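You operate a simulated robot arm through the tools that you are given. There is no shell and no other tool. Be economical: measure what you need, move in short steps, check, and stop when the job is done.

Carry out the task below with a simulated robot arm. There is one attempt and no reset: what you move stays moved.

JOB
Press the potato half into curried flour: one blue scoop and 4 shakes of curry.
Fine: flour and curry into the coating tray first; scoop and shaker back, bin lid shut.

Only the result counts: the job must be done as asked and must still hold three seconds after the hand-in. Knocking over, shifting, dropping, spilling or breaking anything else fails it. Lids that push on must go on centred and level and be pressed home; caps that screw on are set level and turned clockwise until they are tight.

ROBOT AND FRAMES
A 7-joint arm with a two-finger parallel gripper, fixed in place. Base frame: the origin is at the foot of the arm, x ahead of it, y to its left, z up; the work surface is at about z = 0. Lengths are in cm, angles in rad, forces in N, time in s.
With the tool pointing down near the work surface it reaches from about 24 to 62 cm from the base axis. Its first joint turns from -1.152 to 1.152 rad. Payload 2.6 kg.
The TCP is the grasp point between the finger pads, 3 cm short of the fingertips. In the tool frame z runs along the fingers and y along their closing line. The gripper opens to 9.4 cm. The fingers are 2.8 cm wide and 1 cm thick; the gripper's body (5 by 9.6 cm) begins 5.5 cm behind the TCP.
Orientation is told as [roll, pitch, yaw] about the base's x, y, z axes, in that order, counted from this pose: with the fingers straight down and closing along the base's y, the tool's x points along the base's -x, its y along +y and its z along -z.

CONTROLS
- The arm moves only by the tool send_rows. Its argument "targets" is a list that holds one entry, the list of rows, each a list of 7 numbers: the shift along the tool's x, y, z in m, then the turn, a rotation vector about the tool's x, y, z in rad, then the gripper command, from -1 (fully open) to 1 (shut), values between in proportion. In form: [[[dx, dy, dz, ax, ay, az, jaw], ...]]. A call has 1 to 8 rows; each row shifts and turns the commanded pose from where the row before left it, along the tool's axes as they then stand. Each row takes 0.2 s and may step no farther than 5 cm and 0.15 rad from the row before; otherwise, or with a gripper value out of range, the whole call is refused. Where a pose cannot be reached the arm comes as near as it can. A force on the tool above 90 N (or 10 N above the force at the start of the call, whichever is more), or a blocked arm, ends the call early, and 0.2 s more pass. The fingers move at their own pace (about 7.2 cm/s each) and stop on an object; they squeeze with about 28 N. The grip force told is the motor's: it shows also when the fingers shut on nothing. Time passes only in rows, and 0.2 s behind the last, so rows that do not move let the fingers close. It gives the time, the measured TCP pose, the force on the tool (base axes), the opening and the grip force at its end, in the units of the frame above (readings bear some noise).
- Cameras (640 x 400 px; columns grow to the right, rows downward): "scene" is fixed at [5.93, 46.39, 55.68]; the picture's right is [-0.41, -0.91, 0.00], its down [-0.57, 0.26, -0.78] and it looks along [0.71, -0.32, -0.63] (base axes); focal length 237 px, centre (320, 200). "wrist" rides on the gripper at [-3.7, 0, -5.8] in the tool frame; the picture's right is [0.00, -1.00, 0.00], its down [0.97, 0.00, -0.24] and it looks along [0.24, 0.00, 0.97] (tool axes); focal length 218 px, centre (320, 200).
- snapshot(camera): a new picture of that camera. It takes no simulated time.
- pixel_to_xyz(camera, pixels): for up to 12 pixels [column, row] of the newest picture of that camera ("zoom" is the newest enlarged one), the place [x, y, z] in the base frame of the surface seen there, good to about 0.3 cm. It takes no simulated time.
- close_up(camera, box): a new picture of the part [left, top, right, bottom] of that camera's present view, enlarged. It takes no simulated time.
- job_done(): hands the job in; it is judged then, once.

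Work in short steps. Measure before you move; look again where a grasp or a placing could have gone wrong, and mend it. You have 80 turns and 46 pictures in all, those below and enlarged ones among them. Open the gripper and draw the arm clear of the work before you hand the job in, unless the task says otherwise; then end with one line.

The tools are called after "Emit:" by a JSON object that holds its "method" and its "body". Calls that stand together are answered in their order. send_rows: Moves the arm, as the interface text tells. Its arguments: {"type":"object","properties":{"targets":{"type":"array"}},"required":["targets"]} The other tools are called the same way: snapshot (camera) takes a picture; pixel_to_xyz (camera, pixels) gives the place of the surface under pixels of a picture; close_up (camera, box) takes an enlarged picture of a part of a camera's view; job_done () hands the job in.

At the start:

```text
t: 0.0
eef_pos: [33.58, 13.36, 39.77]
ee_rot: [0.001, 0.001, 0.001]
force: [0.0, -0.6, -1.1]
gripper_width: 9.42
grasp_force: 0.1
```

scene: 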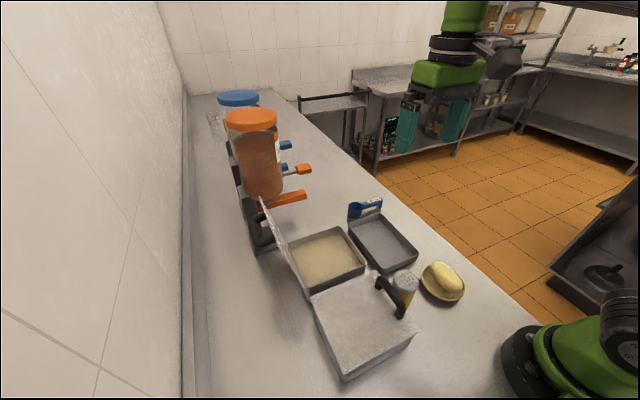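
wrist: 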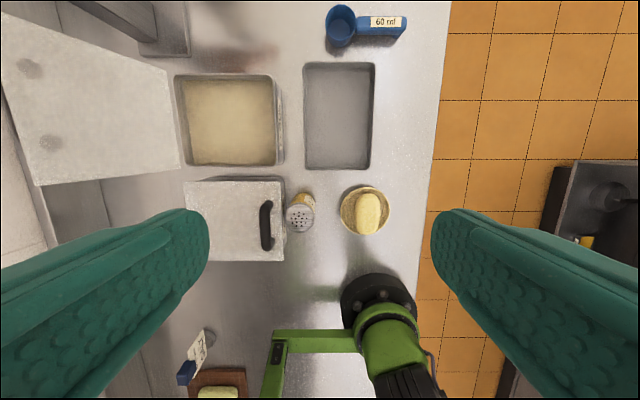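

The wrist view shows an open flour bin (225,120), the coating tray (340,115), the blue scoop (365,25), a shaker (300,212) and the potato on a dish (365,210). I'll enlarge these and measure them.

Emit:
{"method": "close_up", "body": {"camera": "wrist", "box": [160, 0, 440, 260]}}

Emit:
{"method": "close_up", "body": {"camera": "scene", "box": [200, 80, 480, 390]}}

Emit:
{"method": "pixel_to_xyz", "body": {"camera": "wrist", "pixels": [[340, 25], [365, 22], [402, 27], [375, 45], [310, 70], [370, 165], [340, 115], [225, 120], [300, 212], [368, 212], [267, 225], [345, 225]]}}

Emit:
{"method": "pixel_to_xyz", "body": {"camera": "scene", "pixels": [[405, 276], [404, 290], [443, 275], [442, 295], [384, 283], [400, 315], [265, 200], [290, 270], [311, 300], [356, 208], [372, 204], [325, 255]]}}

```text
1.54 times, centred on (300, 130) of wrist
```

zoom: 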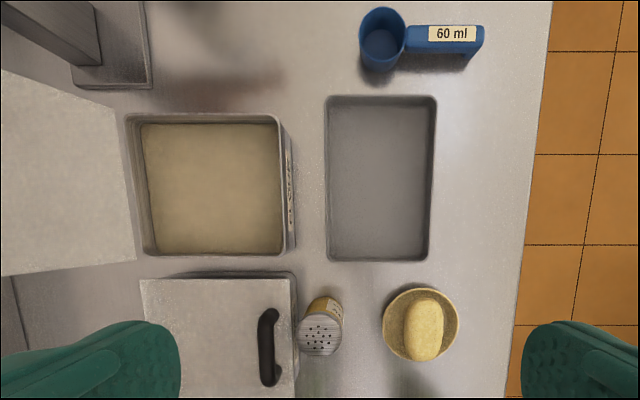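

```text
1.29 times, centred on (340, 235) of scene
```

zoom: 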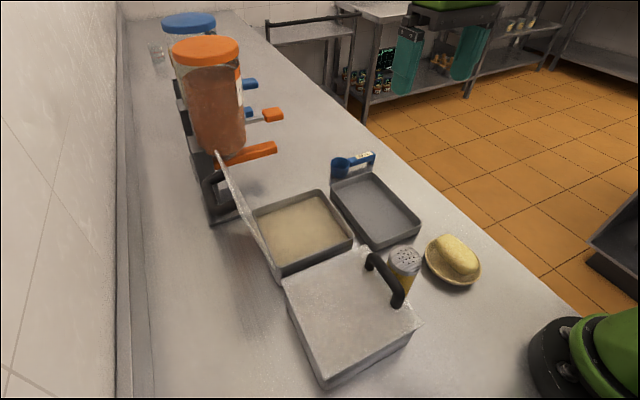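

```text
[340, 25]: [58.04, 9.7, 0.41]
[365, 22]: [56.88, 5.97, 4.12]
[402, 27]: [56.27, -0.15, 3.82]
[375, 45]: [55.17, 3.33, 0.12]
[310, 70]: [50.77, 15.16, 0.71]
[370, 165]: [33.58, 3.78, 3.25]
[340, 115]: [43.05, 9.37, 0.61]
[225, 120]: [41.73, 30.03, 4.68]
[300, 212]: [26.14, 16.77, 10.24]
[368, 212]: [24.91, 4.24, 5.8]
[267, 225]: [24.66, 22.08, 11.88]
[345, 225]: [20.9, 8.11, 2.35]
```

```text
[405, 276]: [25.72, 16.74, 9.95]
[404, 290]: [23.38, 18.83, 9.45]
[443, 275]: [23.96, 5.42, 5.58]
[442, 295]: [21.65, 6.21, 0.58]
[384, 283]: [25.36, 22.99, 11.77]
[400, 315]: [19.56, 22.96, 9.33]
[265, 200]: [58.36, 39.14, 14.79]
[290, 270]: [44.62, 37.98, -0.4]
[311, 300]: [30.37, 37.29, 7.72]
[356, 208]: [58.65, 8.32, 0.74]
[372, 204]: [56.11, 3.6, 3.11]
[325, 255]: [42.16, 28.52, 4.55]
```

The bin's side label and the shaker's label are not readable yet, so I'll enlarge them further.

Emit:
{"method": "close_up", "body": {"camera": "wrist", "box": [255, 70, 325, 240]}}

Emit:
{"method": "close_up", "body": {"camera": "scene", "box": [205, 80, 325, 260]}}

Emit:
{"method": "close_up", "body": {"camera": "wrist", "box": [150, 260, 430, 400]}}

```text
2.35 times, centred on (290, 155) of wrist
```

zoom: 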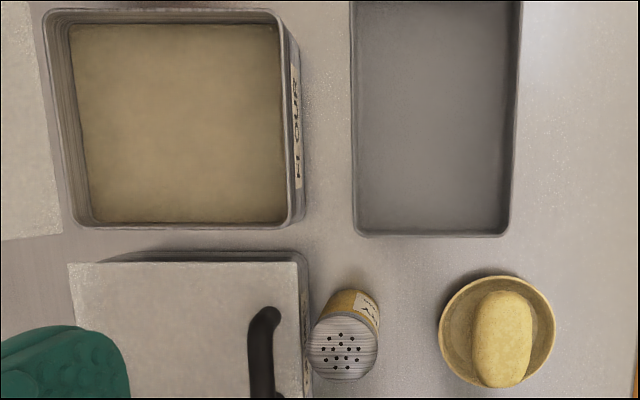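

```text
2.22 times, centred on (265, 170) of scene
```

zoom: 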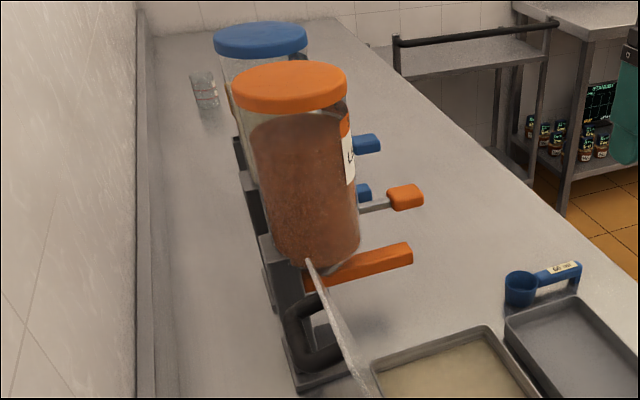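

```text
2.29 times, centred on (290, 330) of wrist
```

zoom: 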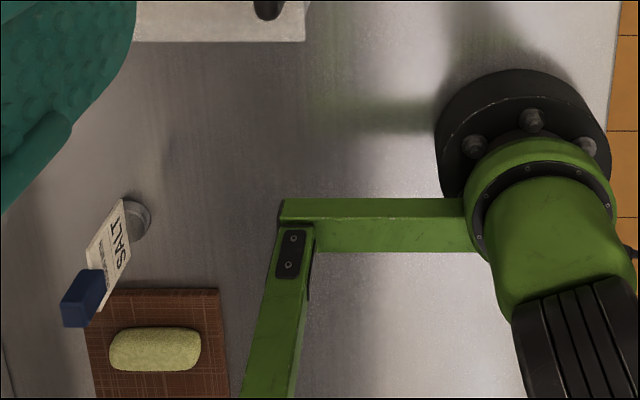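

The open bin reads FLOUR, the curry shaker stands at about (26,17), and the scoop's handle runs along y at about (56.5, 0..7). I'll move above the handle and turn the hand to yaw +90°.

Emit:
{"method": "send_rows", "body": {"targets": [[[-0.037, -0.02, 0.01, 0, 0, 0, -1], [-0.037, -0.02, 0.01, 0, 0, 0, -1], [-0.037, -0.02, 0.01, 0, 0, 0, -1], [-0.037, -0.02, 0.01, 0, 0, 0, -1], [-0.037, -0.02, 0.01, 0, 0, 0, -1], [0, 0, 0.04, 0, 0, -0.143, -1], [0, 0, 0.04, 0, 0, -0.143, -1], [0, 0, 0.04, 0, 0, -0.143, -1]]]}}

Emit:
{"method": "send_rows", "body": {"targets": [[[0, 0, 0.0, 0, 0, -0.143, -1], [0, 0, 0.0, 0, 0, -0.143, -1], [0, 0, 0, 0, 0, -0.143, -1], [0, 0, 0, 0, 0, -0.143, -1], [0, 0, 0, 0, 0, -0.143, -1], [0, 0, 0, 0, 0, -0.143, -1], [0, 0, 0, 0, 0, -0.143, -1], [0, 0, 0, 0, 0, -0.143, -1]]]}}

Emit:
{"method": "snapshot", "body": {"camera": "wrist"}}

```text
t: 1.8
eef_pos: [52.22, 3.51, 22.82]
ee_rot: [0.001, 0.001, 0.432]
force: [-0.3, -0.7, -0.5]
gripper_width: 9.4
grasp_force: 0.0
```

```text
t: 3.6
eef_pos: [51.99, 3.42, 22.71]
ee_rot: [0.0, 0.0, 1.576]
force: [-1.1, 1.1, 0.9]
gripper_width: 9.39
grasp_force: 0.0
```

```text
38 pictures are left
```

wrist: 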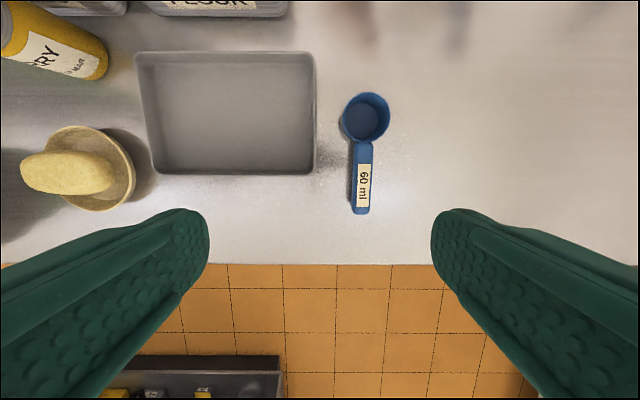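

The scoop is well in view, with its cup at (366,118) and handle to (361,212). I'll measure it together with the tray, the potato and the shaker.

Emit:
{"method": "pixel_to_xyz", "body": {"camera": "wrist", "pixels": [[343, 122], [389, 118], [366, 95], [366, 118], [364, 145], [363, 165], [361, 185], [360, 205], [360, 212], [354, 190], [371, 190], [352, 210]]}}

Emit:
{"method": "pixel_to_xyz", "body": {"camera": "wrist", "pixels": [[138, 55], [314, 53], [312, 173], [155, 172], [230, 110], [50, 170], [110, 170], [90, 170], [134, 180], [95, 126], [65, 55], [215, 10]]}}

Emit:
{"method": "close_up", "body": {"camera": "wrist", "box": [320, 85, 410, 225]}}

```text
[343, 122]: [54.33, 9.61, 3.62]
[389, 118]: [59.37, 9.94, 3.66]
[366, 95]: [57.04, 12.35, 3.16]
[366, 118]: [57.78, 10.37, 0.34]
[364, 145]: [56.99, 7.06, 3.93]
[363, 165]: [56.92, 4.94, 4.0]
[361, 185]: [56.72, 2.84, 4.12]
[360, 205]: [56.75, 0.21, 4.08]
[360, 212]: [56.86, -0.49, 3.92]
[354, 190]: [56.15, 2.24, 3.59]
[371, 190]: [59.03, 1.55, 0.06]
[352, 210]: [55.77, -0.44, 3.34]
```

```text
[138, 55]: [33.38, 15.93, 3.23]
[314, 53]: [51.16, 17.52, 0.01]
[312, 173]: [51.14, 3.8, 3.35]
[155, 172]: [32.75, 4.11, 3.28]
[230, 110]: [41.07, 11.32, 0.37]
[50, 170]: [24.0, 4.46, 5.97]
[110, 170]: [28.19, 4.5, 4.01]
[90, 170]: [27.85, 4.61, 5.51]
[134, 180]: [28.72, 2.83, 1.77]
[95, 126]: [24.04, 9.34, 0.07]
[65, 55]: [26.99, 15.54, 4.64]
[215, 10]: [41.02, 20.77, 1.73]
```

```text
2.86 times, centred on (365, 155) of wrist
```

zoom: 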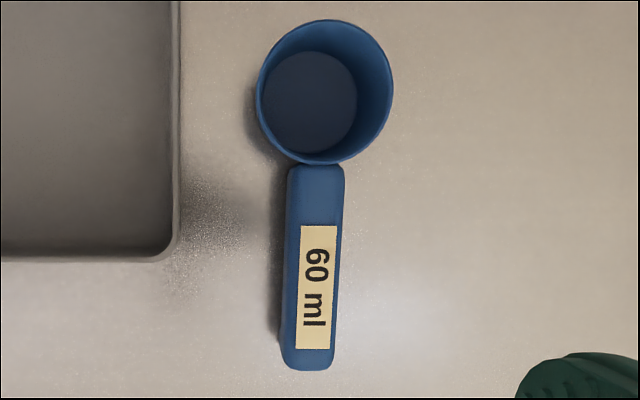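

Scoop handle: x≈56.8, y from -0.7 to 7.3, top z≈4.1. I'll half-close the fingers to clear the tray, move over the handle and lean the hand 45° back toward -y.

Emit:
{"method": "send_rows", "body": {"targets": [[[0.005, -0.024, 0.03, 0, 0, 0, -0.06], [0.005, -0.024, 0.03, 0, 0, 0, -0.06], [0, 0, 0.02, 0, -0.131, 0, -0.06], [0, 0, 0.0, 0, -0.131, 0, -0.06], [0, 0, 0, 0, -0.131, 0, -0.06], [0, 0, 0, 0, -0.131, 0, -0.06], [0, 0, 0, 0, -0.131, 0, -0.06], [0, 0, 0, 0, -0.131, 0, -0.06]]]}}

Emit:
{"method": "snapshot", "body": {"camera": "wrist"}}

```text
t: 5.4
eef_pos: [56.75, 2.31, 14.71]
ee_rot: [-0.002, -0.788, 1.574]
force: [-0.3, 0.0, 1.2]
gripper_width: 4.98
grasp_force: 0.0
```

```text
36 pictures are left
```

wrist: 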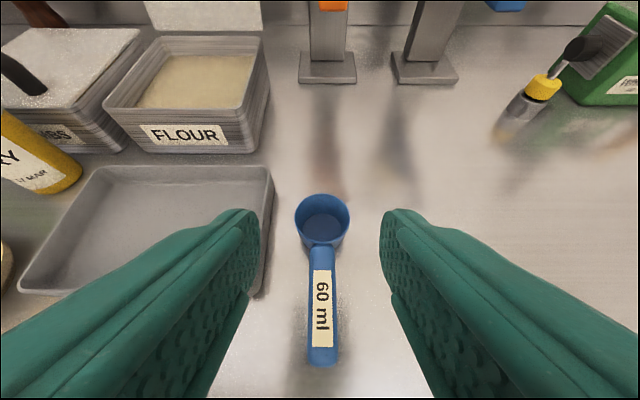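

The hand is centred on the handle (322,300) and leaning as planned. I'll go straight down to z≈4.4 and close.

Emit:
{"method": "send_rows", "body": {"targets": [[[0.0243, 0, 0.0243, 0, 0, 0, -0.06], [0.0243, 0, 0.0243, 0, 0, 0, -0.06], [0.0122, 0, 0.0122, 0, 0, 0, -0.06], [0.0122, 0, 0.0122, 0, 0, 0, -0.06], [0, 0, 0, 0, 0, 0, 1], [0, 0, 0, 0, 0, 0, 1], [0, 0, 0, 0, 0, 0, 1], [0, 0, 0, 0, 0, 0, 1]]]}}

Emit:
{"method": "snapshot", "body": {"camera": "wrist"}}

```text
t: 7.2
eef_pos: [56.82, 2.35, 4.57]
ee_rot: [0.0, -0.787, 1.572]
force: [-0.1, 0.4, -0.2]
gripper_width: 2.52
grasp_force: 27.9
```

```text
35 pictures are left
```

wrist: 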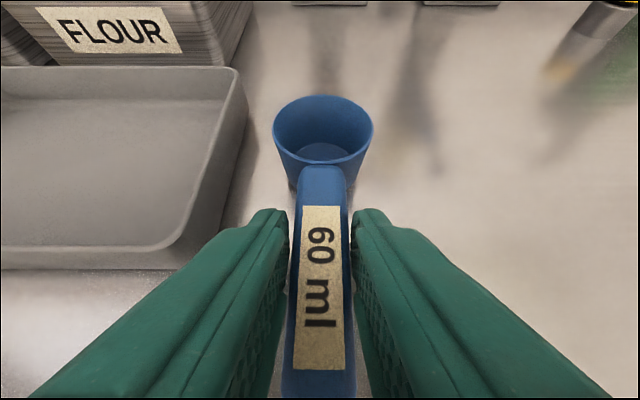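

The fingers hold the handle (opening 2.52, 28 N). I'll lift 12 cm and check the hold.

Emit:
{"method": "send_rows", "body": {"targets": [[[-0.01, 0, -0.01, 0, 0, 0, 1], [-0.0212, 0, -0.0212, 0, 0, 0, 1], [-0.0212, 0, -0.0212, 0, 0, 0, 1], [-0.0212, 0, -0.0212, 0, 0, 0, 1], [-0.0212, 0, -0.0212, 0, 0, 0, 1]]]}}

Emit:
{"method": "snapshot", "body": {"camera": "scene"}}

Emit:
{"method": "snapshot", "body": {"camera": "wrist"}}

Emit:
{"method": "pixel_to_xyz", "body": {"camera": "scene", "pixels": [[337, 228], [366, 263], [310, 291], [283, 240], [325, 255], [300, 245], [345, 268], [260, 198], [280, 245], [306, 288], [290, 245], [264, 225]]}}

Emit:
{"method": "pixel_to_xyz", "body": {"camera": "wrist", "pixels": [[325, 110], [325, 165], [325, 220], [325, 300]]}}

```text
t: 8.4
eef_pos: [56.65, 2.55, 17.84]
ee_rot: [0.0, -0.788, 1.575]
force: [0.4, -0.2, -0.3]
gripper_width: 2.5
grasp_force: 27.9
```

```text
34 pictures are left
```

scene: 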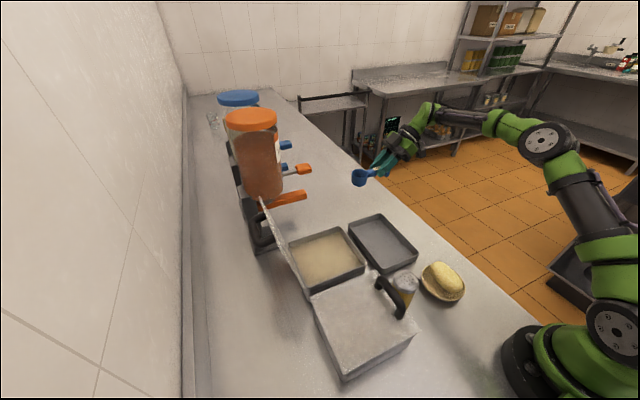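

```text
33 pictures are left
```

wrist: 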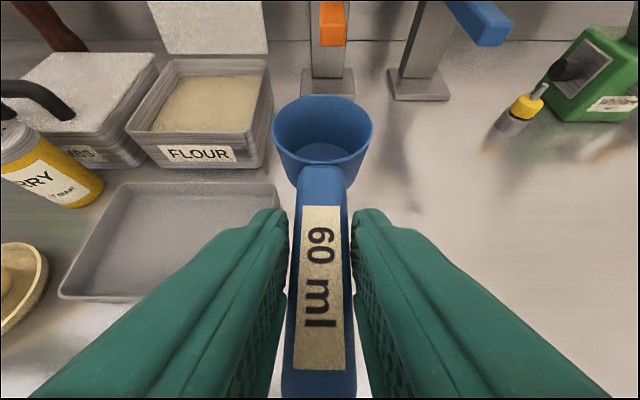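

```text
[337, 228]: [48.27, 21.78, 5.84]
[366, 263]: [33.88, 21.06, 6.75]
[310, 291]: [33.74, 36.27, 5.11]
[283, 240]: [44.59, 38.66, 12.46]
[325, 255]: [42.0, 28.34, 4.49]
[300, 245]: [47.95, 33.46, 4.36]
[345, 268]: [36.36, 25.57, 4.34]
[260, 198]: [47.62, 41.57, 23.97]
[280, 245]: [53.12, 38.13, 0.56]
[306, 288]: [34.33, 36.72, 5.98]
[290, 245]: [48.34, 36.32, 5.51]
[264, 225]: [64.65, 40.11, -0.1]
```

```text
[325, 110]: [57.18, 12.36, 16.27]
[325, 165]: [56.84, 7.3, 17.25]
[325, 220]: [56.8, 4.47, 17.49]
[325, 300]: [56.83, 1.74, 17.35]
```

The scoop is held firmly; the cup centre is 7.3 cm in +y from the TCP and its rim 0.9 cm below. The flour surface is z≈4.4 and the bin rim z≈6.7 over x 34–48, y 21–37. I'll carry it above the bin and begin pitching the cup down.

Emit:
{"method": "send_rows", "body": {"targets": [[[-0.0273, 0.0261, 0.02445, 0, 0, 0, 1], [-0.0273, 0.0261, 0.02445, 0, 0, 0, 1], [-0.0273, 0.0261, 0.02445, 0, 0, 0, 1], [-0.0273, 0.0261, 0.02445, 0, 0, 0, 1], [-0.0273, 0.0261, 0.02445, 0, 0, 0, 1], [-0.0273, 0.0261, 0.02445, 0, 0, 0, 1], [0, 0, 0, 0, 0.131, 0, 1], [0, 0, 0, 0, 0.131, 0, 1]]]}}

Emit:
{"method": "send_rows", "body": {"targets": [[[0, 0, 0, 0, 0.131, 0, 1], [0, 0, 0, 0, 0.131, 0, 1], [0, 0, 0, 0, 0.131, 0, 1], [0, 0, 0, 0, 0.131, 0, 1], [0, 0, 0, 0, 0.131, 0, 1], [0, 0, 0, 0, 0.131, 0, 1], [0, 0, 0, 0, 0, 0, 1]]]}}

Emit:
{"method": "close_up", "body": {"camera": "scene", "box": [210, 130, 450, 330]}}

```text
t: 10.2
eef_pos: [41.11, 24.41, 19.05]
ee_rot: [-0.001, -0.524, 1.573]
force: [-0.6, -1.1, -0.4]
gripper_width: 2.5
grasp_force: 27.7
```

```text
t: 11.8
eef_pos: [41.26, 24.39, 19.2]
ee_rot: [0.0, 0.264, 1.571]
force: [-0.6, -0.6, -1.0]
gripper_width: 2.54
grasp_force: 28.2
```

```text
2.00 times, centred on (330, 230) of scene
```

zoom: 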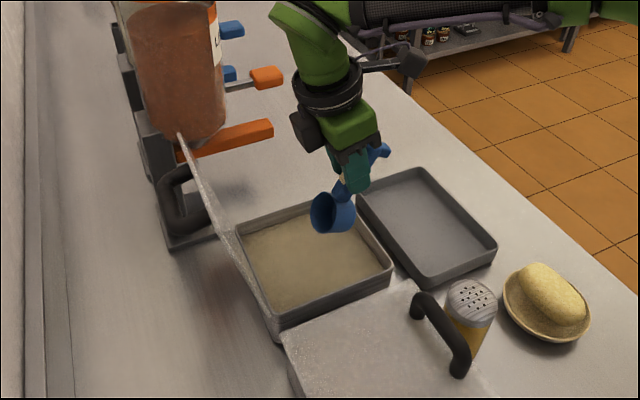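

The cup is pitched down about 60° with its mouth toward +y, over the flour. I'll lower it into the flour.

Emit:
{"method": "send_rows", "body": {"targets": [[[-0.0053, 0, 0.0198, 0, 0, 0, 1], [-0.0053, 0, 0.0198, 0, 0, 0, 1], [-0.0053, 0, 0.0198, 0, 0, 0, 1], [-0.0053, 0, 0.0198, 0, 0, 0, 1], [0, 0, 0, 0, 0, 0, 1]]]}}

Emit:
{"method": "close_up", "body": {"camera": "scene", "box": [250, 180, 410, 310]}}

```text
t: 13.0
eef_pos: [41.31, 24.46, 11.19]
ee_rot: [-0.005, 0.261, 1.57]
force: [0.2, -2.5, 16.4]
gripper_width: 2.5
grasp_force: 28.0
```

```text
3.08 times, centred on (330, 245) of scene
```

zoom: 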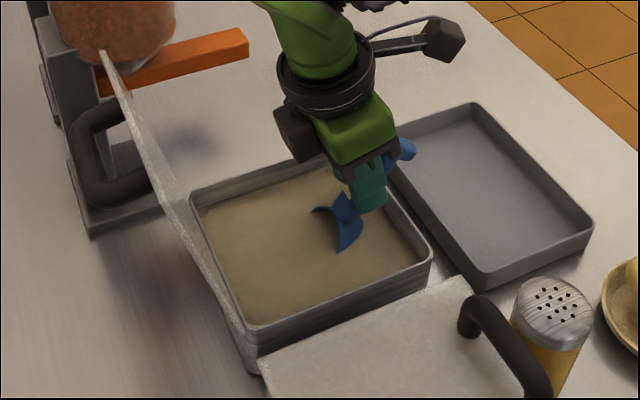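

I read 16 N and the cup is down to the bin floor, half in the flour. I'll ease up slightly, sweep 2.4 cm toward +y, then level the scoop about the cup's mouth while rising.

Emit:
{"method": "send_rows", "body": {"targets": [[[0.0008, 0, -0.0029, 0, 0, 0, 1], [-0.0116, 0, -0.0031, 0, 0, 0, 1], [-0.0116, 0, -0.0031, 0, 0, 0, 1], [0, 0, 0, 0, 0, 0, 1]]]}}

Emit:
{"method": "send_rows", "body": {"targets": [[[0.0072, 0, 0.0064, 0, -0.131, 0, 1], [0.0072, 0, 0.0064, 0, -0.131, 0, 1], [0.0071, 0, 0.0054, 0, -0.131, 0, 1], [0.0068, 0, 0.0034, 0, -0.131, 0, 1], [0.0057, 0, 0.0007, 0, -0.131, 0, 1], [0.0037, 0, -0.002, 0, -0.131, 0, 1], [0.0022, 0, -0.0022, 0, -0.131, 0, 1], [0.0005, 0, -0.0024, 0, -0.131, 0, 1]]]}}

Emit:
{"method": "snapshot", "body": {"camera": "wrist"}}

```text
t: 14.0
eef_pos: [41.18, 26.77, 11.34]
ee_rot: [0.001, 0.262, 1.574]
force: [-0.2, 0.4, -0.2]
gripper_width: 2.53
grasp_force: 28.1
```

```text
t: 15.8
eef_pos: [41.12, 22.42, 9.34]
ee_rot: [-0.001, -0.791, 1.575]
force: [-3.0, 5.7, 22.7]
gripper_width: 2.53
grasp_force: 27.9
```

```text
30 pictures are left
```

wrist: 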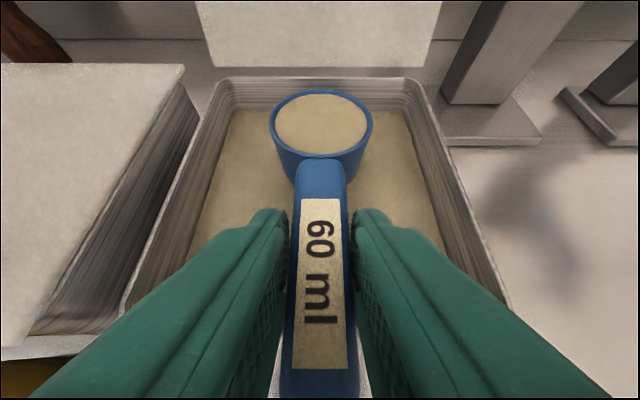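

The cup is full and level. A 22 N force suggests something is touching, so I'll lift straight up first and then carry it level toward the tray.

Emit:
{"method": "send_rows", "body": {"targets": [[[-0.01, 0, -0.01, 0, 0, 0, 1], [-0.02, 0, -0.02, 0, 0, 0, 1], [-0.02, 0, -0.02, 0, 0, 0, 1], [0.014, -0.001, -0.018, 0, 0, 0, 1], [0.018, -0.001, -0.018, 0, 0, 0, 1], [0.018, -0.001, -0.018, 0, 0, 0, 1], [0.018, -0.001, -0.018, 0, 0, 0, 1], [0.018, -0.001, -0.018, 0, 0, 0, 1]]]}}

Emit:
{"method": "snapshot", "body": {"camera": "wrist"}}

```text
t: 17.6
eef_pos: [41.76, 9.66, 16.75]
ee_rot: [0.0, -0.785, 1.575]
force: [0.6, 0.6, -0.8]
gripper_width: 2.5
grasp_force: 28.0
```

```text
29 pictures are left
```

wrist: 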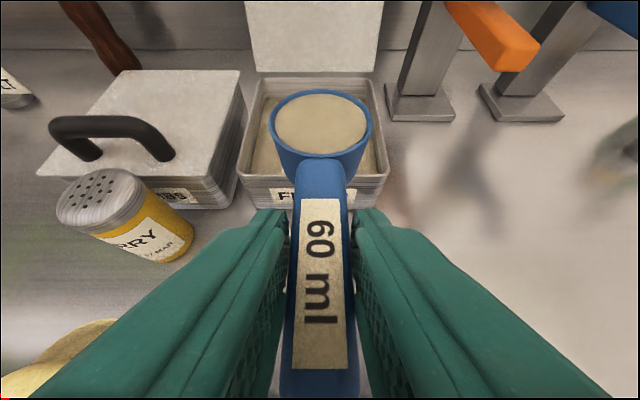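

Cup still full and nothing spilled. I'll move it over the tray, then pitch it forward while keeping the lip above y≈10.

Emit:
{"method": "send_rows", "body": {"targets": [[[0.0223, 0, -0.0153, 0, 0, 0, 1], [0.0223, 0, -0.0153, 0, 0, 0, 1], [0.0223, 0, -0.0153, 0, 0, 0, 1], [-0.0024, 0, 0.0024, 0, 0.131, 0, 1], [-0.0027, 0, 0.0021, 0, 0.131, 0, 1], [-0.0029, 0, 0.0017, 0, 0.131, 0, 1], [-0.0031, 0, 0.0013, 0, 0.131, 0, 1], [-0.0033, 0, 0.0009, 0, 0.131, 0, 1]]]}}

Emit:
{"method": "send_rows", "body": {"targets": [[[-0.0099, 0, 0.0013, 0, 0.131, 0, 1], [-0.0105, 0, 0, 0, 0.131, 0, 1], [-0.0112, 0, -0.0015, 0, 0.131, 0, 1], [-0.0116, 0, -0.0031, 0, 0.131, 0, 1], [-0.0116, 0, -0.0048, 0, 0.131, 0, 1], [-0.0111, 0, -0.0064, 0, 0.131, 0, 1], [-0.0103, 0, -0.0079, 0, 0.131, 0, 1], [-0.009, 0, -0.009, 0, 0.131, 0, 1]]]}}

Emit:
{"method": "close_up", "body": {"camera": "scene", "box": [240, 100, 500, 320]}}

```text
t: 19.4
eef_pos: [41.78, 3.59, 15.18]
ee_rot: [0.001, -0.129, 1.572]
force: [0.1, -0.6, -0.2]
gripper_width: 2.52
grasp_force: 27.7
```

```text
t: 21.2
eef_pos: [41.58, 12.97, 15.33]
ee_rot: [-0.001, 0.92, 1.571]
force: [-0.1, 1.1, 1.0]
gripper_width: 2.52
grasp_force: 28.2
```

```text
1.82 times, centred on (370, 210) of scene
```

zoom: 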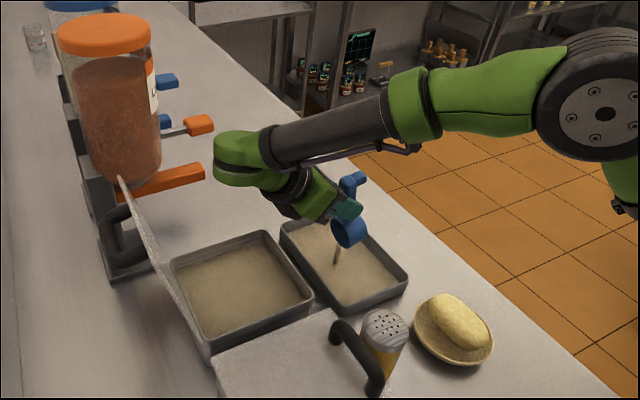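

Flour is pouring into the tray in a stream. I'll pitch further and wait for it to empty.

Emit:
{"method": "send_rows", "body": {"targets": [[[-0.005, 0, -0.006, 0, 0.131, 0, 1], [-0.004, 0, -0.007, 0, 0.131, 0, 1], [0, 0, 0, 0, 0.131, 0, 1], [0, 0, 0, 0, 0, 0, 1], [0, 0, 0, 0, 0, 0, 1], [0, 0, 0, 0, 0, 0, 1], [0, 0, 0, 0, 0, 0, 1], [0, 0, 0, 0, 0, 0, 1]]]}}

Emit:
{"method": "snapshot", "body": {"camera": "scene"}}

Emit:
{"method": "snapshot", "body": {"camera": "wrist"}}

```text
t: 23.0
eef_pos: [41.7, 14.66, 15.13]
ee_rot: [0.001, 1.312, 1.574]
force: [0.3, -0.8, 0.7]
gripper_width: 2.53
grasp_force: 28.0
```

```text
27 pictures are left
```

scene: 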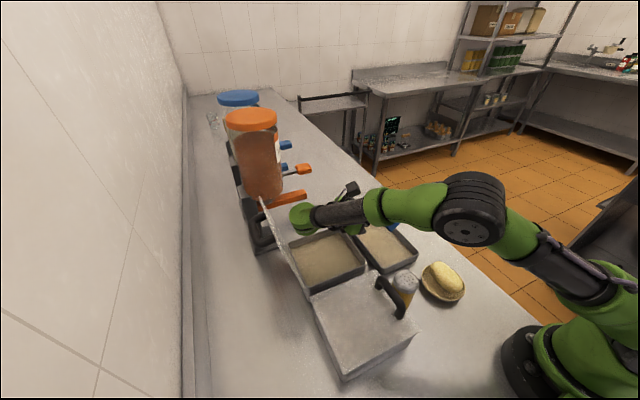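

```text
26 pictures are left
```

wrist: 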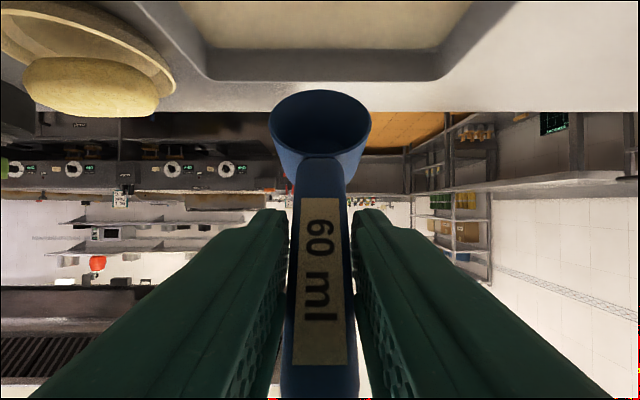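

The cup is empty and the tray shows a flour bed with none outside it. I'll unpitch the scoop while carrying it back toward its place.

Emit:
{"method": "send_rows", "body": {"targets": [[[0, -0.0189, 0, 0, -0.131, 0, 1], [0, -0.0189, 0, 0, -0.131, 0, 1], [0, -0.0189, 0, 0, -0.131, 0, 1], [0, -0.0189, 0, 0, -0.131, 0, 1], [0, -0.0189, 0, 0, -0.131, 0, 1], [0, -0.0189, 0, 0, -0.131, 0, 1], [0, -0.0189, 0, 0, -0.131, 0, 1], [0, -0.0189, 0, 0, -0.131, 0, 1]]]}}

Emit:
{"method": "send_rows", "body": {"targets": [[[0.0149, 0, 0.004, 0, -0.131, 0, 1], [0.0153, 0, 0.002, 0, -0.131, 0, 1], [0.0154, 0, 0, 0, -0.131, 0, 1], [0.0153, 0, -0.002, 0, -0.131, 0, 1], [0.0149, 0, -0.004, 0, -0.131, 0, 1], [0.0142, 0, -0.0059, 0, -0.131, 0, 1], [0.0133, 0, -0.0077, 0, -0.131, 0, 1], [0.0122, 0, -0.0094, 0, -0.131, 0, 1]]]}}

Emit:
{"method": "snapshot", "body": {"camera": "wrist"}}

Emit:
{"method": "pixel_to_xyz", "body": {"camera": "wrist", "pixels": [[325, 110], [325, 165], [325, 220], [325, 300], [278, 130], [372, 130]]}}

```text
t: 24.8
eef_pos: [56.75, 14.57, 15.17]
ee_rot: [-0.002, 0.26, 1.575]
force: [-1.3, 0.1, -1.2]
gripper_width: 2.52
grasp_force: 27.5
```

```text
t: 26.6
eef_pos: [56.8, 2.36, 15.12]
ee_rot: [-0.002, -0.789, 1.572]
force: [-0.5, 0.1, -0.4]
gripper_width: 2.52
grasp_force: 28.5
```

```text
25 pictures are left
```

wrist: 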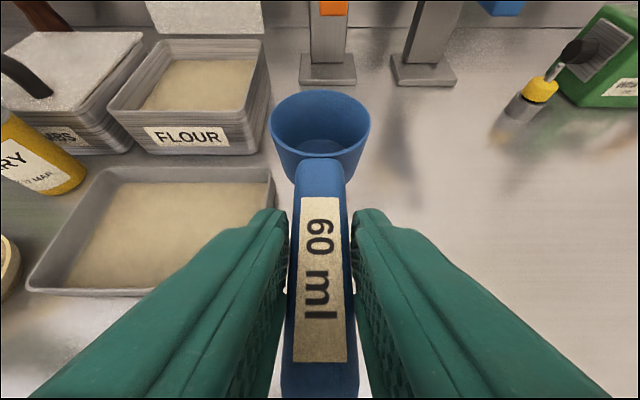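

```text
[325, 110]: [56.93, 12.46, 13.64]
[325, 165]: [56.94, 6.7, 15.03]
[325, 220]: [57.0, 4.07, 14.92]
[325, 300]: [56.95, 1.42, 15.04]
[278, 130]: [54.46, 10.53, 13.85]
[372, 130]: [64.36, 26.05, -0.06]
```

The empty scoop is above its original spot, sitting perhaps 0.3 cm higher in the fingers. I'll lower it to just above the table and watch the force.

Emit:
{"method": "send_rows", "body": {"targets": [[[0.0243, 0, 0.0243, 0, 0, 0, 1], [0.0243, 0, 0.0243, 0, 0, 0, 1], [0.0162, 0, 0.0162, 0, 0, 0, 1], [0.0081, 0, 0.0081, 0, 0, 0, 1], [0.0021, 0, 0.0021, 0, 0, 0, 1], [0, 0, 0, 0, 0, 0, 1]]]}}

Emit:
{"method": "close_up", "body": {"camera": "scene", "box": [320, 160, 420, 240]}}

```text
t: 28.0
eef_pos: [56.87, 2.32, 4.51]
ee_rot: [-0.001, -0.787, 1.572]
force: [0.1, -1.0, -0.4]
gripper_width: 2.53
grasp_force: 27.8
```

```text
5.00 times, centred on (370, 200) of scene
```

zoom: 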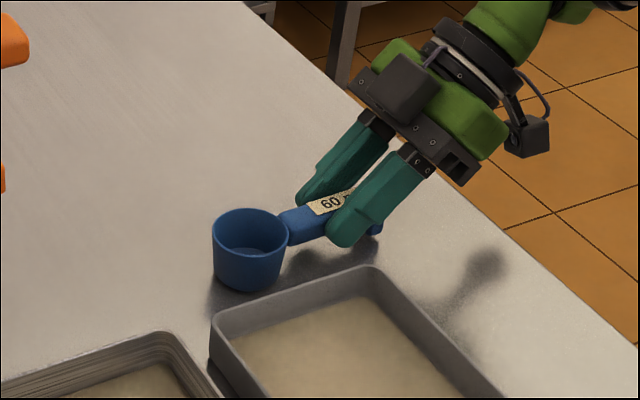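

Not yet in contact (0 N). I'll lower by two more small steps.

Emit:
{"method": "send_rows", "body": {"targets": [[[0.0014, 0, 0.0014, 0, 0, 0, 1], [0.0007, 0, 0.0007, 0, 0, 0, 1], [0, 0, 0, 0, 0, 0, 1]]]}}

```text
t: 28.8
eef_pos: [56.89, 2.39, 4.18]
ee_rot: [-0.001, -0.787, 1.574]
force: [-0.4, 0.8, 1.0]
gripper_width: 2.52
grasp_force: 28.1
```

Emit:
{"method": "send_rows", "body": {"targets": [[[0.001, 0, 0.001, 0, 0, 0, 1], [0.0, 0, 0.0, 0, 0, 0, 1]]]}}

```text
t: 29.4
eef_pos: [56.83, 2.35, 4.2]
ee_rot: [0.0, -0.789, 1.575]
force: [-0.2, -1.7, 7.5]
gripper_width: 2.51
grasp_force: 27.5
```

Contact at 7.5 N, so I'll release it, lift away and check.

Emit:
{"method": "send_rows", "body": {"targets": [[[0, 0, 0, 0, 0, 0, 0.2], [0, 0, 0, 0, 0, 0, -0.06], [0, 0, 0, 0, 0, 0, -0.06], [-0.01, 0, -0.01, 0, 0, 0, -0.06], [-0.0243, 0, -0.0243, 0, 0, 0, -0.06], [-0.0283, 0, -0.0283, 0, 0, 0, -0.06], [-0.0283, 0, -0.0283, 0, 0, 0, -0.06]]]}}

Emit:
{"method": "snapshot", "body": {"camera": "wrist"}}

Emit:
{"method": "pixel_to_xyz", "body": {"camera": "wrist", "pixels": [[322, 300], [322, 345], [300, 220], [345, 220], [40, 160], [65, 185], [80, 170], [15, 190], [140, 190], [90, 240]]}}

```text
t: 31.0
eef_pos: [56.81, 2.15, 17.01]
ee_rot: [-0.001, -0.787, 1.572]
force: [0.2, 0.1, -0.3]
gripper_width: 4.99
grasp_force: 0.1
```

```text
23 pictures are left
```

wrist: 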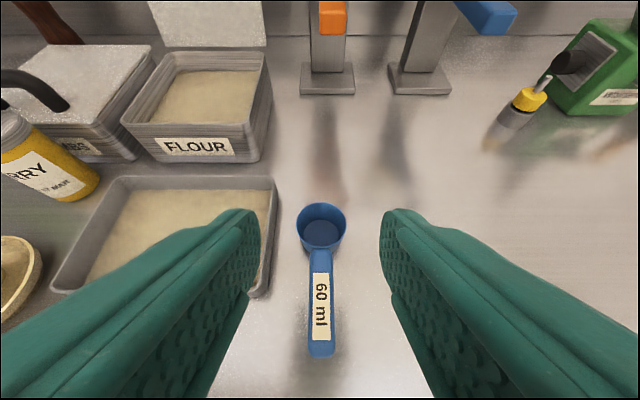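

```text
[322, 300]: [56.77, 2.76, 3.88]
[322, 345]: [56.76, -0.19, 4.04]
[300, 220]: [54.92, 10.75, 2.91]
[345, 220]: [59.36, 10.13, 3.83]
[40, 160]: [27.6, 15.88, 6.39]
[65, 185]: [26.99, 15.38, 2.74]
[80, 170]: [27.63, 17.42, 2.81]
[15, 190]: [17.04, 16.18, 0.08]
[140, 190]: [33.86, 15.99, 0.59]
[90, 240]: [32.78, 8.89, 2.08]
```

The scoop is back in place and upright. Next, the curry shaker: I'll move above it keeping the lean, open the fingers and look.

Emit:
{"method": "send_rows", "body": {"targets": [[[-0.0106, 0.0384, 0.0035, 0, 0, 0, -1], [-0.0106, 0.0384, 0.0035, 0, 0, 0, -1], [-0.0106, 0.0384, 0.0035, 0, 0, 0, -1], [-0.0106, 0.0384, 0.0035, 0, 0, 0, -1], [-0.0106, 0.0384, 0.0035, 0, 0, 0, -1], [-0.0106, 0.0384, 0.0035, 0, 0, 0, -1], [-0.0106, 0.0384, 0.0035, 0, 0, 0, -1], [-0.0106, 0.0384, 0.0035, 0, 0, 0, -1]]]}}

Emit:
{"method": "snapshot", "body": {"camera": "wrist"}}

```text
t: 32.8
eef_pos: [25.99, 10.25, 21.04]
ee_rot: [-0.001, -0.788, 1.574]
force: [0.2, 1.0, 0.7]
gripper_width: 9.42
grasp_force: 0.0
```

```text
22 pictures are left
```

wrist: 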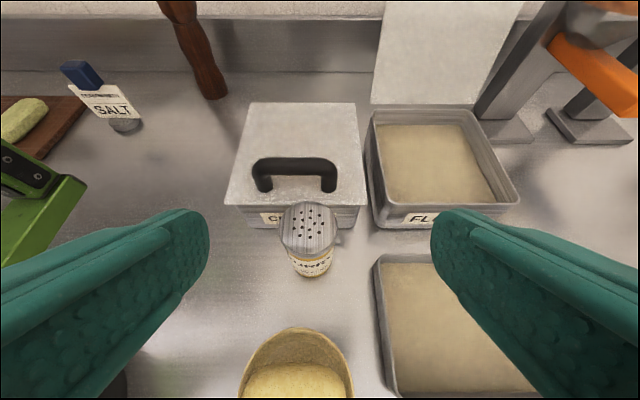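

The shaker top is at (308,230), with the crumbs-bin handle behind it. I'll measure these.

Emit:
{"method": "pixel_to_xyz", "body": {"camera": "wrist", "pixels": [[308, 230], [281, 228], [336, 228], [308, 205], [309, 252], [293, 265], [331, 265], [311, 277], [270, 220], [350, 220], [262, 187], [300, 222]]}}

Emit:
{"method": "close_up", "body": {"camera": "wrist", "box": [250, 180, 370, 290]}}

```text
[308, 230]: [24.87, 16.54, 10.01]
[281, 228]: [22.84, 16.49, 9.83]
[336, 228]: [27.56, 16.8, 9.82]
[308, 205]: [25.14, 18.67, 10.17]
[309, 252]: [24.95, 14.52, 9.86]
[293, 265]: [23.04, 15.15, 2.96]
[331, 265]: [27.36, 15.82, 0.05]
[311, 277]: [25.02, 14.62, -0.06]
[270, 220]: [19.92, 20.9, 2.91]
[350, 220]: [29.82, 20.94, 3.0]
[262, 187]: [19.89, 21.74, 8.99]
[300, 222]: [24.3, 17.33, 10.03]
```

```text
3.64 times, centred on (310, 235) of wrist
```

zoom: 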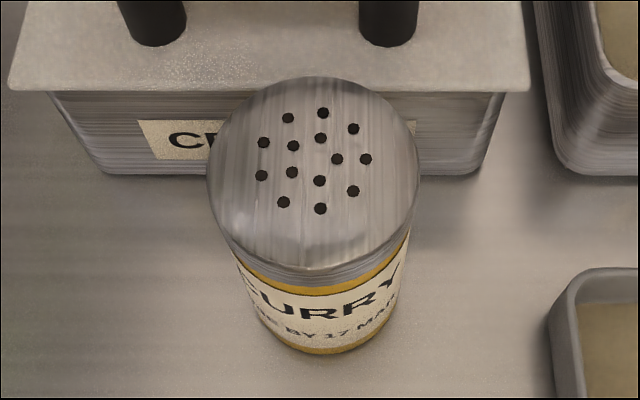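

Shaker centre is (25.1, 16.6), diameter about 4.5, height 10; the bin face is at y≈20.9. I'll lean to 55°, come above it, then lower the fingers around it.

Emit:
{"method": "send_rows", "body": {"targets": [[[0, 0.0043, 0, 0, -0.0873, 0, -1], [0, 0.0043, 0, 0, -0.0873, 0, -1], [0.0075, 0, 0.0299, 0, 0, 0, -1], [0.0075, 0, 0.0299, 0, 0, 0, -1], [0.0075, 0, 0.0299, 0, 0, 0, -1], [0, 0, 0, 0, 0, 0, -1]]]}}

Emit:
{"method": "snapshot", "body": {"camera": "wrist"}}

Emit:
{"method": "close_up", "body": {"camera": "scene", "box": [300, 180, 560, 400]}}

```text
t: 34.2
eef_pos: [25.15, 16.37, 13.77]
ee_rot: [0.001, -0.961, 1.573]
force: [-0.4, -0.9, 0.4]
gripper_width: 9.39
grasp_force: 0.0
```

```text
20 pictures are left
```

wrist: 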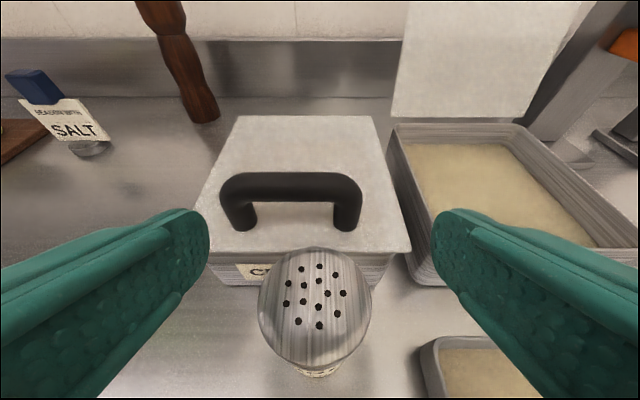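

```text
1.82 times, centred on (430, 290) of scene
```

zoom: 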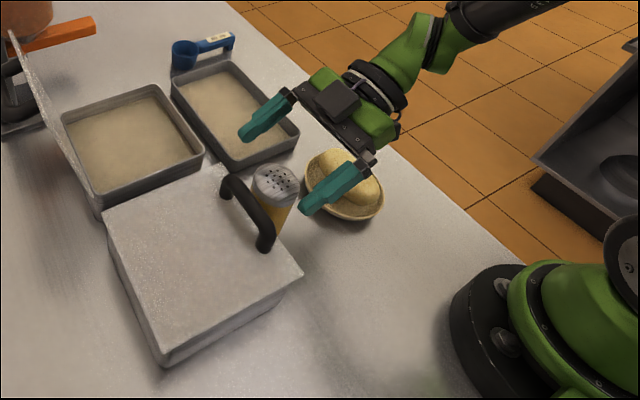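

Alignment is good and the fingers straddle the shaker. I'll descend 8 cm and close.

Emit:
{"method": "send_rows", "body": {"targets": [[[0.0218, 0, 0.0153, 0, 0, 0, -1], [0.0218, 0, 0.0153, 0, 0, 0, -1], [0.0109, 0, 0.0076, 0, 0, 0, -1], [0.0109, 0, 0.0076, 0, 0, 0, -1], [0, 0, 0, 0, 0, 0, -0.3]]]}}

Emit:
{"method": "snapshot", "body": {"camera": "wrist"}}

```text
t: 35.2
eef_pos: [25.43, 16.18, 6.51]
ee_rot: [-0.008, -0.958, 1.572]
force: [-5.0, -6.1, 60.2]
gripper_width: 6.14
grasp_force: 0.1
stopped in row 5: the force on the tool passed its limit (the readings are from after the stop); the commanded pose is now the measured one
```

```text
18 pictures are left
```

wrist: 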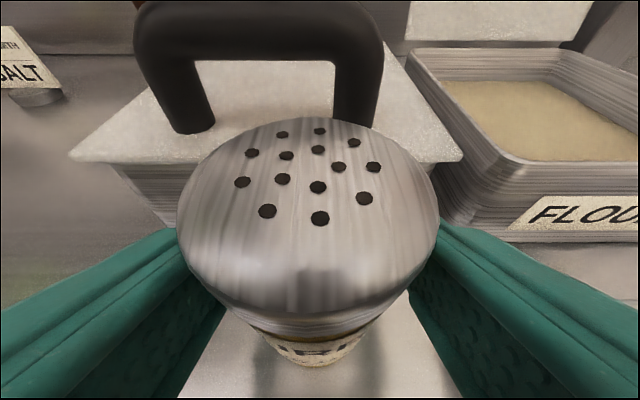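

The force jumped to 60 N at z=6.5, so something is touching. I'll back up about 1 cm at once and look.

Emit:
{"method": "send_rows", "body": {"targets": [[[-0.0082, 0, -0.0057, 0, 0, 0, -0.3], [0, 0, 0, 0, 0, 0, -0.3]]]}}

Emit:
{"method": "close_up", "body": {"camera": "scene", "box": [350, 210, 500, 330]}}

```text
t: 35.9
eef_pos: [25.44, 16.3, 7.36]
ee_rot: [0.0, -0.961, 1.569]
force: [0.3, -0.6, 0.6]
gripper_width: 6.13
grasp_force: 0.0
```

```text
3.33 times, centred on (425, 270) of scene
```

zoom: 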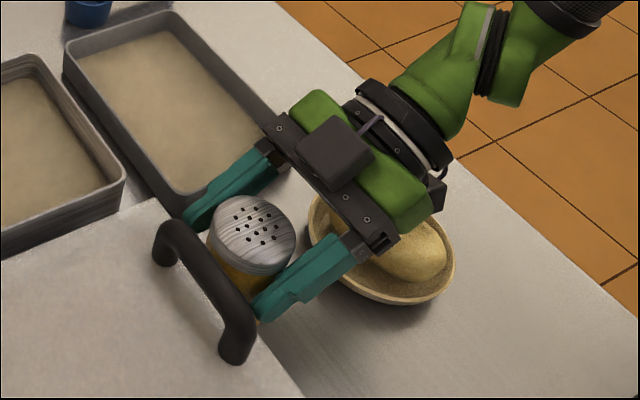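

It was probably the camera block touching the shaker's top, and nothing has visibly moved. At z=7.4 the force is zero, so I'll recentre 0.3 cm in x and close here.

Emit:
{"method": "send_rows", "body": {"targets": [[[0, 0.0028, 0, 0, 0, 0, -0.3], [0, 0, 0, 0, 0, 0, 0.0], [0, 0, 0, 0, 0, 0, 0.3], [0, 0, 0, 0, 0, 0, 1], [0, 0, 0, 0, 0, 0, 1]]]}}

```text
t: 37.0
eef_pos: [25.12, 16.26, 7.36]
ee_rot: [-0.002, -0.961, 1.569]
force: [1.8, -1.4, 3.5]
gripper_width: 5.53
grasp_force: 28.0
```

The shaker is gripped (28 N, opening 5.5). I'll lift straight up and check.

Emit:
{"method": "send_rows", "body": {"targets": [[[-0.008, 0, -0.0056, 0, 0, 0, 1], [-0.02, 0, -0.014, 0, 0, 0, 1], [-0.03, 0, -0.021, 0, 0, 0, 1], [-0.03, 0, -0.021, 0, 0, 0, 1], [-0.02, 0, -0.014, 0, 0, 0, 1], [0, 0, 0, 0, 0, 0, 1]]]}}

Emit:
{"method": "close_up", "body": {"camera": "scene", "box": [300, 130, 520, 330]}}

```text
t: 38.5
eef_pos: [25.04, 16.34, 20.71]
ee_rot: [-0.002, -0.96, 1.57]
force: [-0.8, 0.3, -0.1]
gripper_width: 5.5
grasp_force: 27.4
```

```text
2.00 times, centred on (410, 230) of scene
```

zoom: 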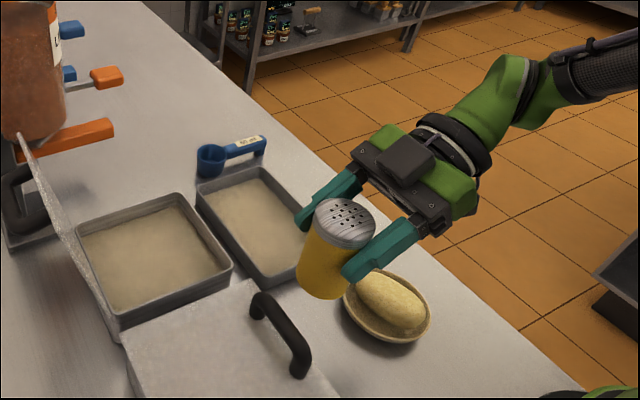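

The shaker is held well and upright. I'll carry it over the tray and begin inverting smoothly.

Emit:
{"method": "send_rows", "body": {"targets": [[[0.0065, -0.0278, -0.0093, 0, 0, 0, 1], [0.0065, -0.0278, -0.0093, 0, 0, 0, 1], [0.0065, -0.0278, -0.0093, 0, 0, 0, 1], [0.0065, -0.0278, -0.0093, 0, 0, 0, 1], [0.0065, -0.0278, -0.0093, 0, 0, 0, 1], [0.0065, -0.0278, -0.0093, 0, 0, 0, 1], [0, 0, 0, 0, 0.14, 0, 1], [0, 0, 0, 0, 0.14, 0, 1]]]}}

Emit:
{"method": "send_rows", "body": {"targets": [[[0, 0, 0, 0, 0.14, 0, 1], [0, 0, 0, 0, 0.14, 0, 1], [0, 0, 0, 0, 0.14, 0, 1], [0, 0, 0, 0, 0.14, 0, 1], [0, 0, 0, 0, 0.14, 0, 1], [0, 0, 0, 0, 0.14, 0, 1], [0, 0, 0, 0, 0.14, 0, 1], [0, 0, 0, 0, 0, 0, 1]]]}}

Emit:
{"method": "close_up", "body": {"camera": "scene", "box": [250, 90, 490, 310]}}

```text
t: 40.2
eef_pos: [41.79, 9.36, 20.68]
ee_rot: [-0.001, -0.677, 1.568]
force: [-1.1, -0.1, -1.2]
gripper_width: 5.53
grasp_force: 28.3
```

```text
t: 42.0
eef_pos: [41.91, 9.34, 20.6]
ee_rot: [-0.002, 0.301, 1.567]
force: [0.0, -0.5, -1.2]
gripper_width: 5.55
grasp_force: 28.3
```

```text
1.82 times, centred on (370, 200) of scene
```

zoom: 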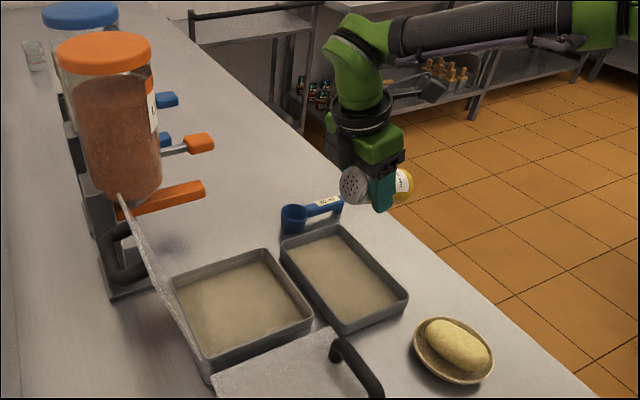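

Tipped about 72° so far, with the perforated top toward +y. I'll keep inverting slowly and descend 4 cm.

Emit:
{"method": "send_rows", "body": {"targets": [[[-0.0015, 0, 0.0048, 0, 0.14, 0, 1], [-0.0021, 0, 0.0045, 0, 0.14, 0, 1], [-0.0027, 0, 0.0042, 0, 0.14, 0, 1], [-0.0033, 0, 0.0038, 0, 0.14, 0, 1], [-0.0038, 0, 0.0033, 0, 0.14, 0, 1], [-0.0042, 0, 0.0027, 0, 0.14, 0, 1], [-0.0045, 0, 0.0021, 0, 0.14, 0, 1], [-0.0048, 0, 0.0015, 0, 0.14, 0, 1]]]}}

Emit:
{"method": "close_up", "body": {"camera": "scene", "box": [290, 150, 450, 290]}}

```text
t: 43.9
eef_pos: [41.84, 9.32, 16.74]
ee_rot: [-0.014, 1.422, 1.557]
force: [0.4, -0.8, -0.7]
gripper_width: 5.53
grasp_force: 28.0
```

```text
2.86 times, centred on (370, 220) of scene
```

zoom: 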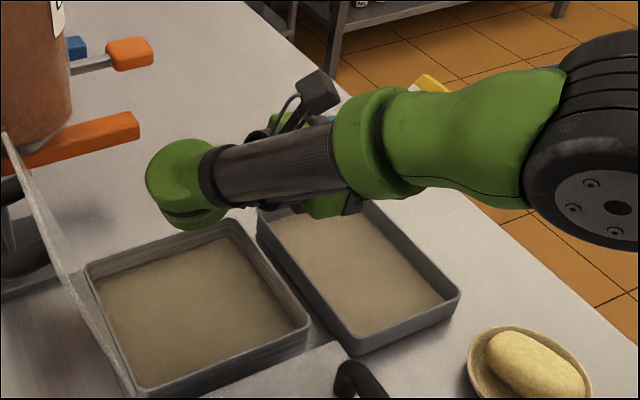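

Now about 136° inverted. I'll add a bit more tilt, then view from the wrist before the first shake.

Emit:
{"method": "send_rows", "body": {"targets": [[[0, 0, 0, 0, 0.1, 0, 1], [0, 0, 0, 0, 0.1, 0, 1], [0, 0, 0, 0, 0, 0, 1]]]}}

Emit:
{"method": "snapshot", "body": {"camera": "wrist"}}

```text
t: 44.6
eef_pos: [41.77, 9.49, 16.64]
ee_rot: [-3.122, 1.521, -1.555]
force: [0.5, 0.2, -0.4]
gripper_width: 5.55
grasp_force: 28.3
```

```text
13 pictures are left
```

wrist: 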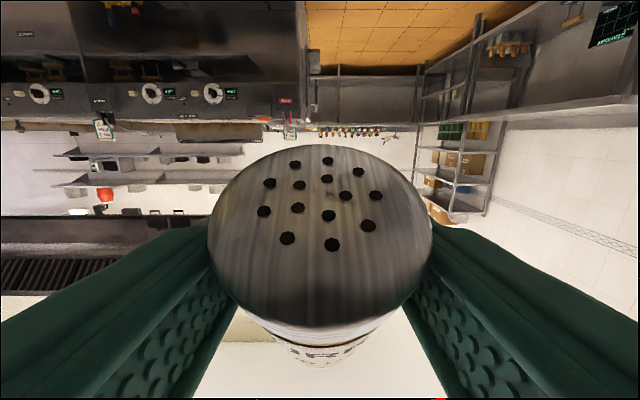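

The shaker is about 148° inverted with its holes facing down at the tray. I'll do one shake, a quick up–down of 4 cm, and look.

Emit:
{"method": "send_rows", "body": {"targets": [[[0.04, 0, 0, 0, 0, 0, 1], [-0.04, 0, 0, 0, 0, 0, 1], [0, 0, 0, 0, 0, 0, 1], [0, 0, 0, 0, 0, 0, 1]]]}}

Emit:
{"method": "close_up", "body": {"camera": "scene", "box": [330, 190, 430, 290]}}

```text
t: 45.6
eef_pos: [41.94, 9.35, 16.69]
ee_rot: [-3.128, 1.521, -1.56]
force: [-0.7, 0.4, -2.0]
gripper_width: 5.5
grasp_force: 27.7
```

```text
4.00 times, centred on (380, 240) of scene
```

zoom: 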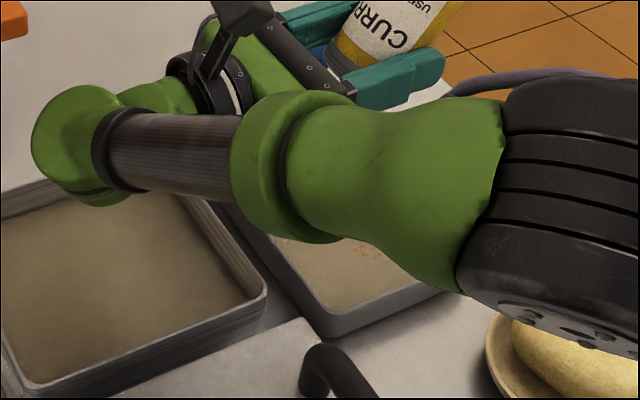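

Curry specks have appeared in the tray after this shake. I'll do three more identical shakes with pauses between them.

Emit:
{"method": "send_rows", "body": {"targets": [[[0.04, 0, 0, 0, 0, 0, 1], [-0.04, 0, 0, 0, 0, 0, 1], [0, 0, 0, 0, 0, 0, 1], [0, 0, 0, 0, 0, 0, 1]]]}}

Emit:
{"method": "send_rows", "body": {"targets": [[[0.04, 0, 0, 0, 0, 0, 1], [-0.04, 0, 0, 0, 0, 0, 1], [0, 0, 0, 0, 0, 0, 1], [0, 0, 0, 0, 0, 0, 1]]]}}

Emit:
{"method": "close_up", "body": {"camera": "scene", "box": [330, 190, 430, 290]}}

```text
t: 46.6
eef_pos: [41.87, 9.53, 16.58]
ee_rot: [-3.125, 1.521, -1.555]
force: [-0.5, 0.4, -1.0]
gripper_width: 5.51
grasp_force: 27.8
```

```text
t: 47.6
eef_pos: [41.74, 9.48, 16.34]
ee_rot: [-3.125, 1.522, -1.559]
force: [-0.9, -0.1, -1.5]
gripper_width: 5.53
grasp_force: 28.0
```

```text
4.00 times, centred on (380, 240) of scene
```

zoom: 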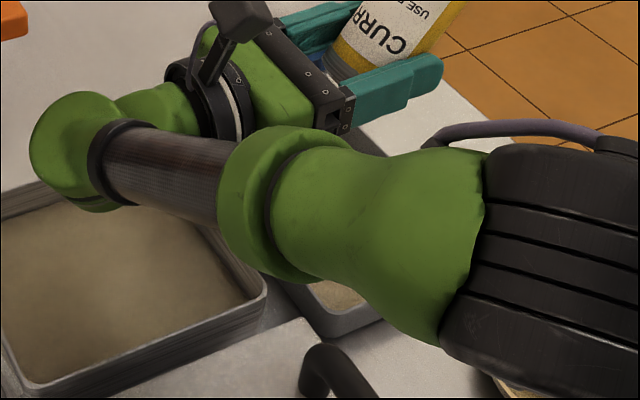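

Three shakes are done; now the fourth, after which I'll start turning the shaker upright smoothly over the tray.

Emit:
{"method": "send_rows", "body": {"targets": [[[0.04, 0, 0, 0, 0, 0, 1], [-0.04, 0, 0, 0, 0, 0, 1], [0, 0, 0, 0, 0, 0, 1], [0, 0, 0, 0, 0, 0, 1]]]}}

Emit:
{"method": "send_rows", "body": {"targets": [[[0, 0, 0, 0, -0.1, 0, 1], [0, 0, 0, 0, -0.1433, 0, 1], [0, 0, 0, 0, -0.1433, 0, 1], [0, 0, 0, 0, -0.1433, 0, 1], [0, 0, 0, 0, -0.1433, 0, 1], [0, 0, 0, 0, -0.1433, 0, 1], [0, 0, 0, 0, -0.1433, 0, 1], [0, 0, 0, 0, -0.1433, 0, 1]]]}}

Emit:
{"method": "close_up", "body": {"camera": "scene", "box": [330, 190, 430, 290]}}

```text
t: 48.6
eef_pos: [41.88, 9.38, 16.59]
ee_rot: [-3.125, 1.524, -1.555]
force: [0.1, -0.1, -0.9]
gripper_width: 5.54
grasp_force: 27.6
```

```text
t: 50.5
eef_pos: [41.9, 9.47, 16.57]
ee_rot: [-0.002, 0.515, 1.567]
force: [0.2, -0.6, -0.8]
gripper_width: 5.51
grasp_force: 27.7
```

```text
4.00 times, centred on (380, 240) of scene
```

zoom: 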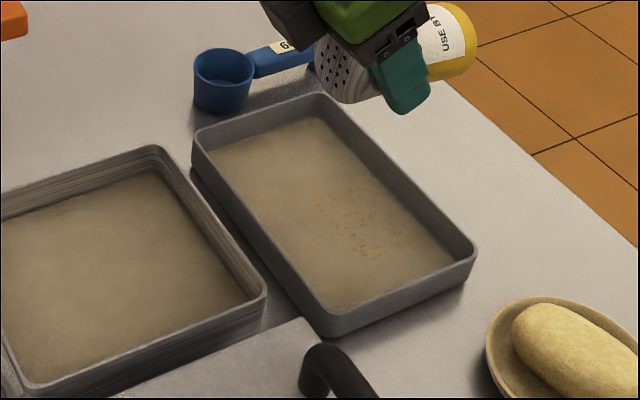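

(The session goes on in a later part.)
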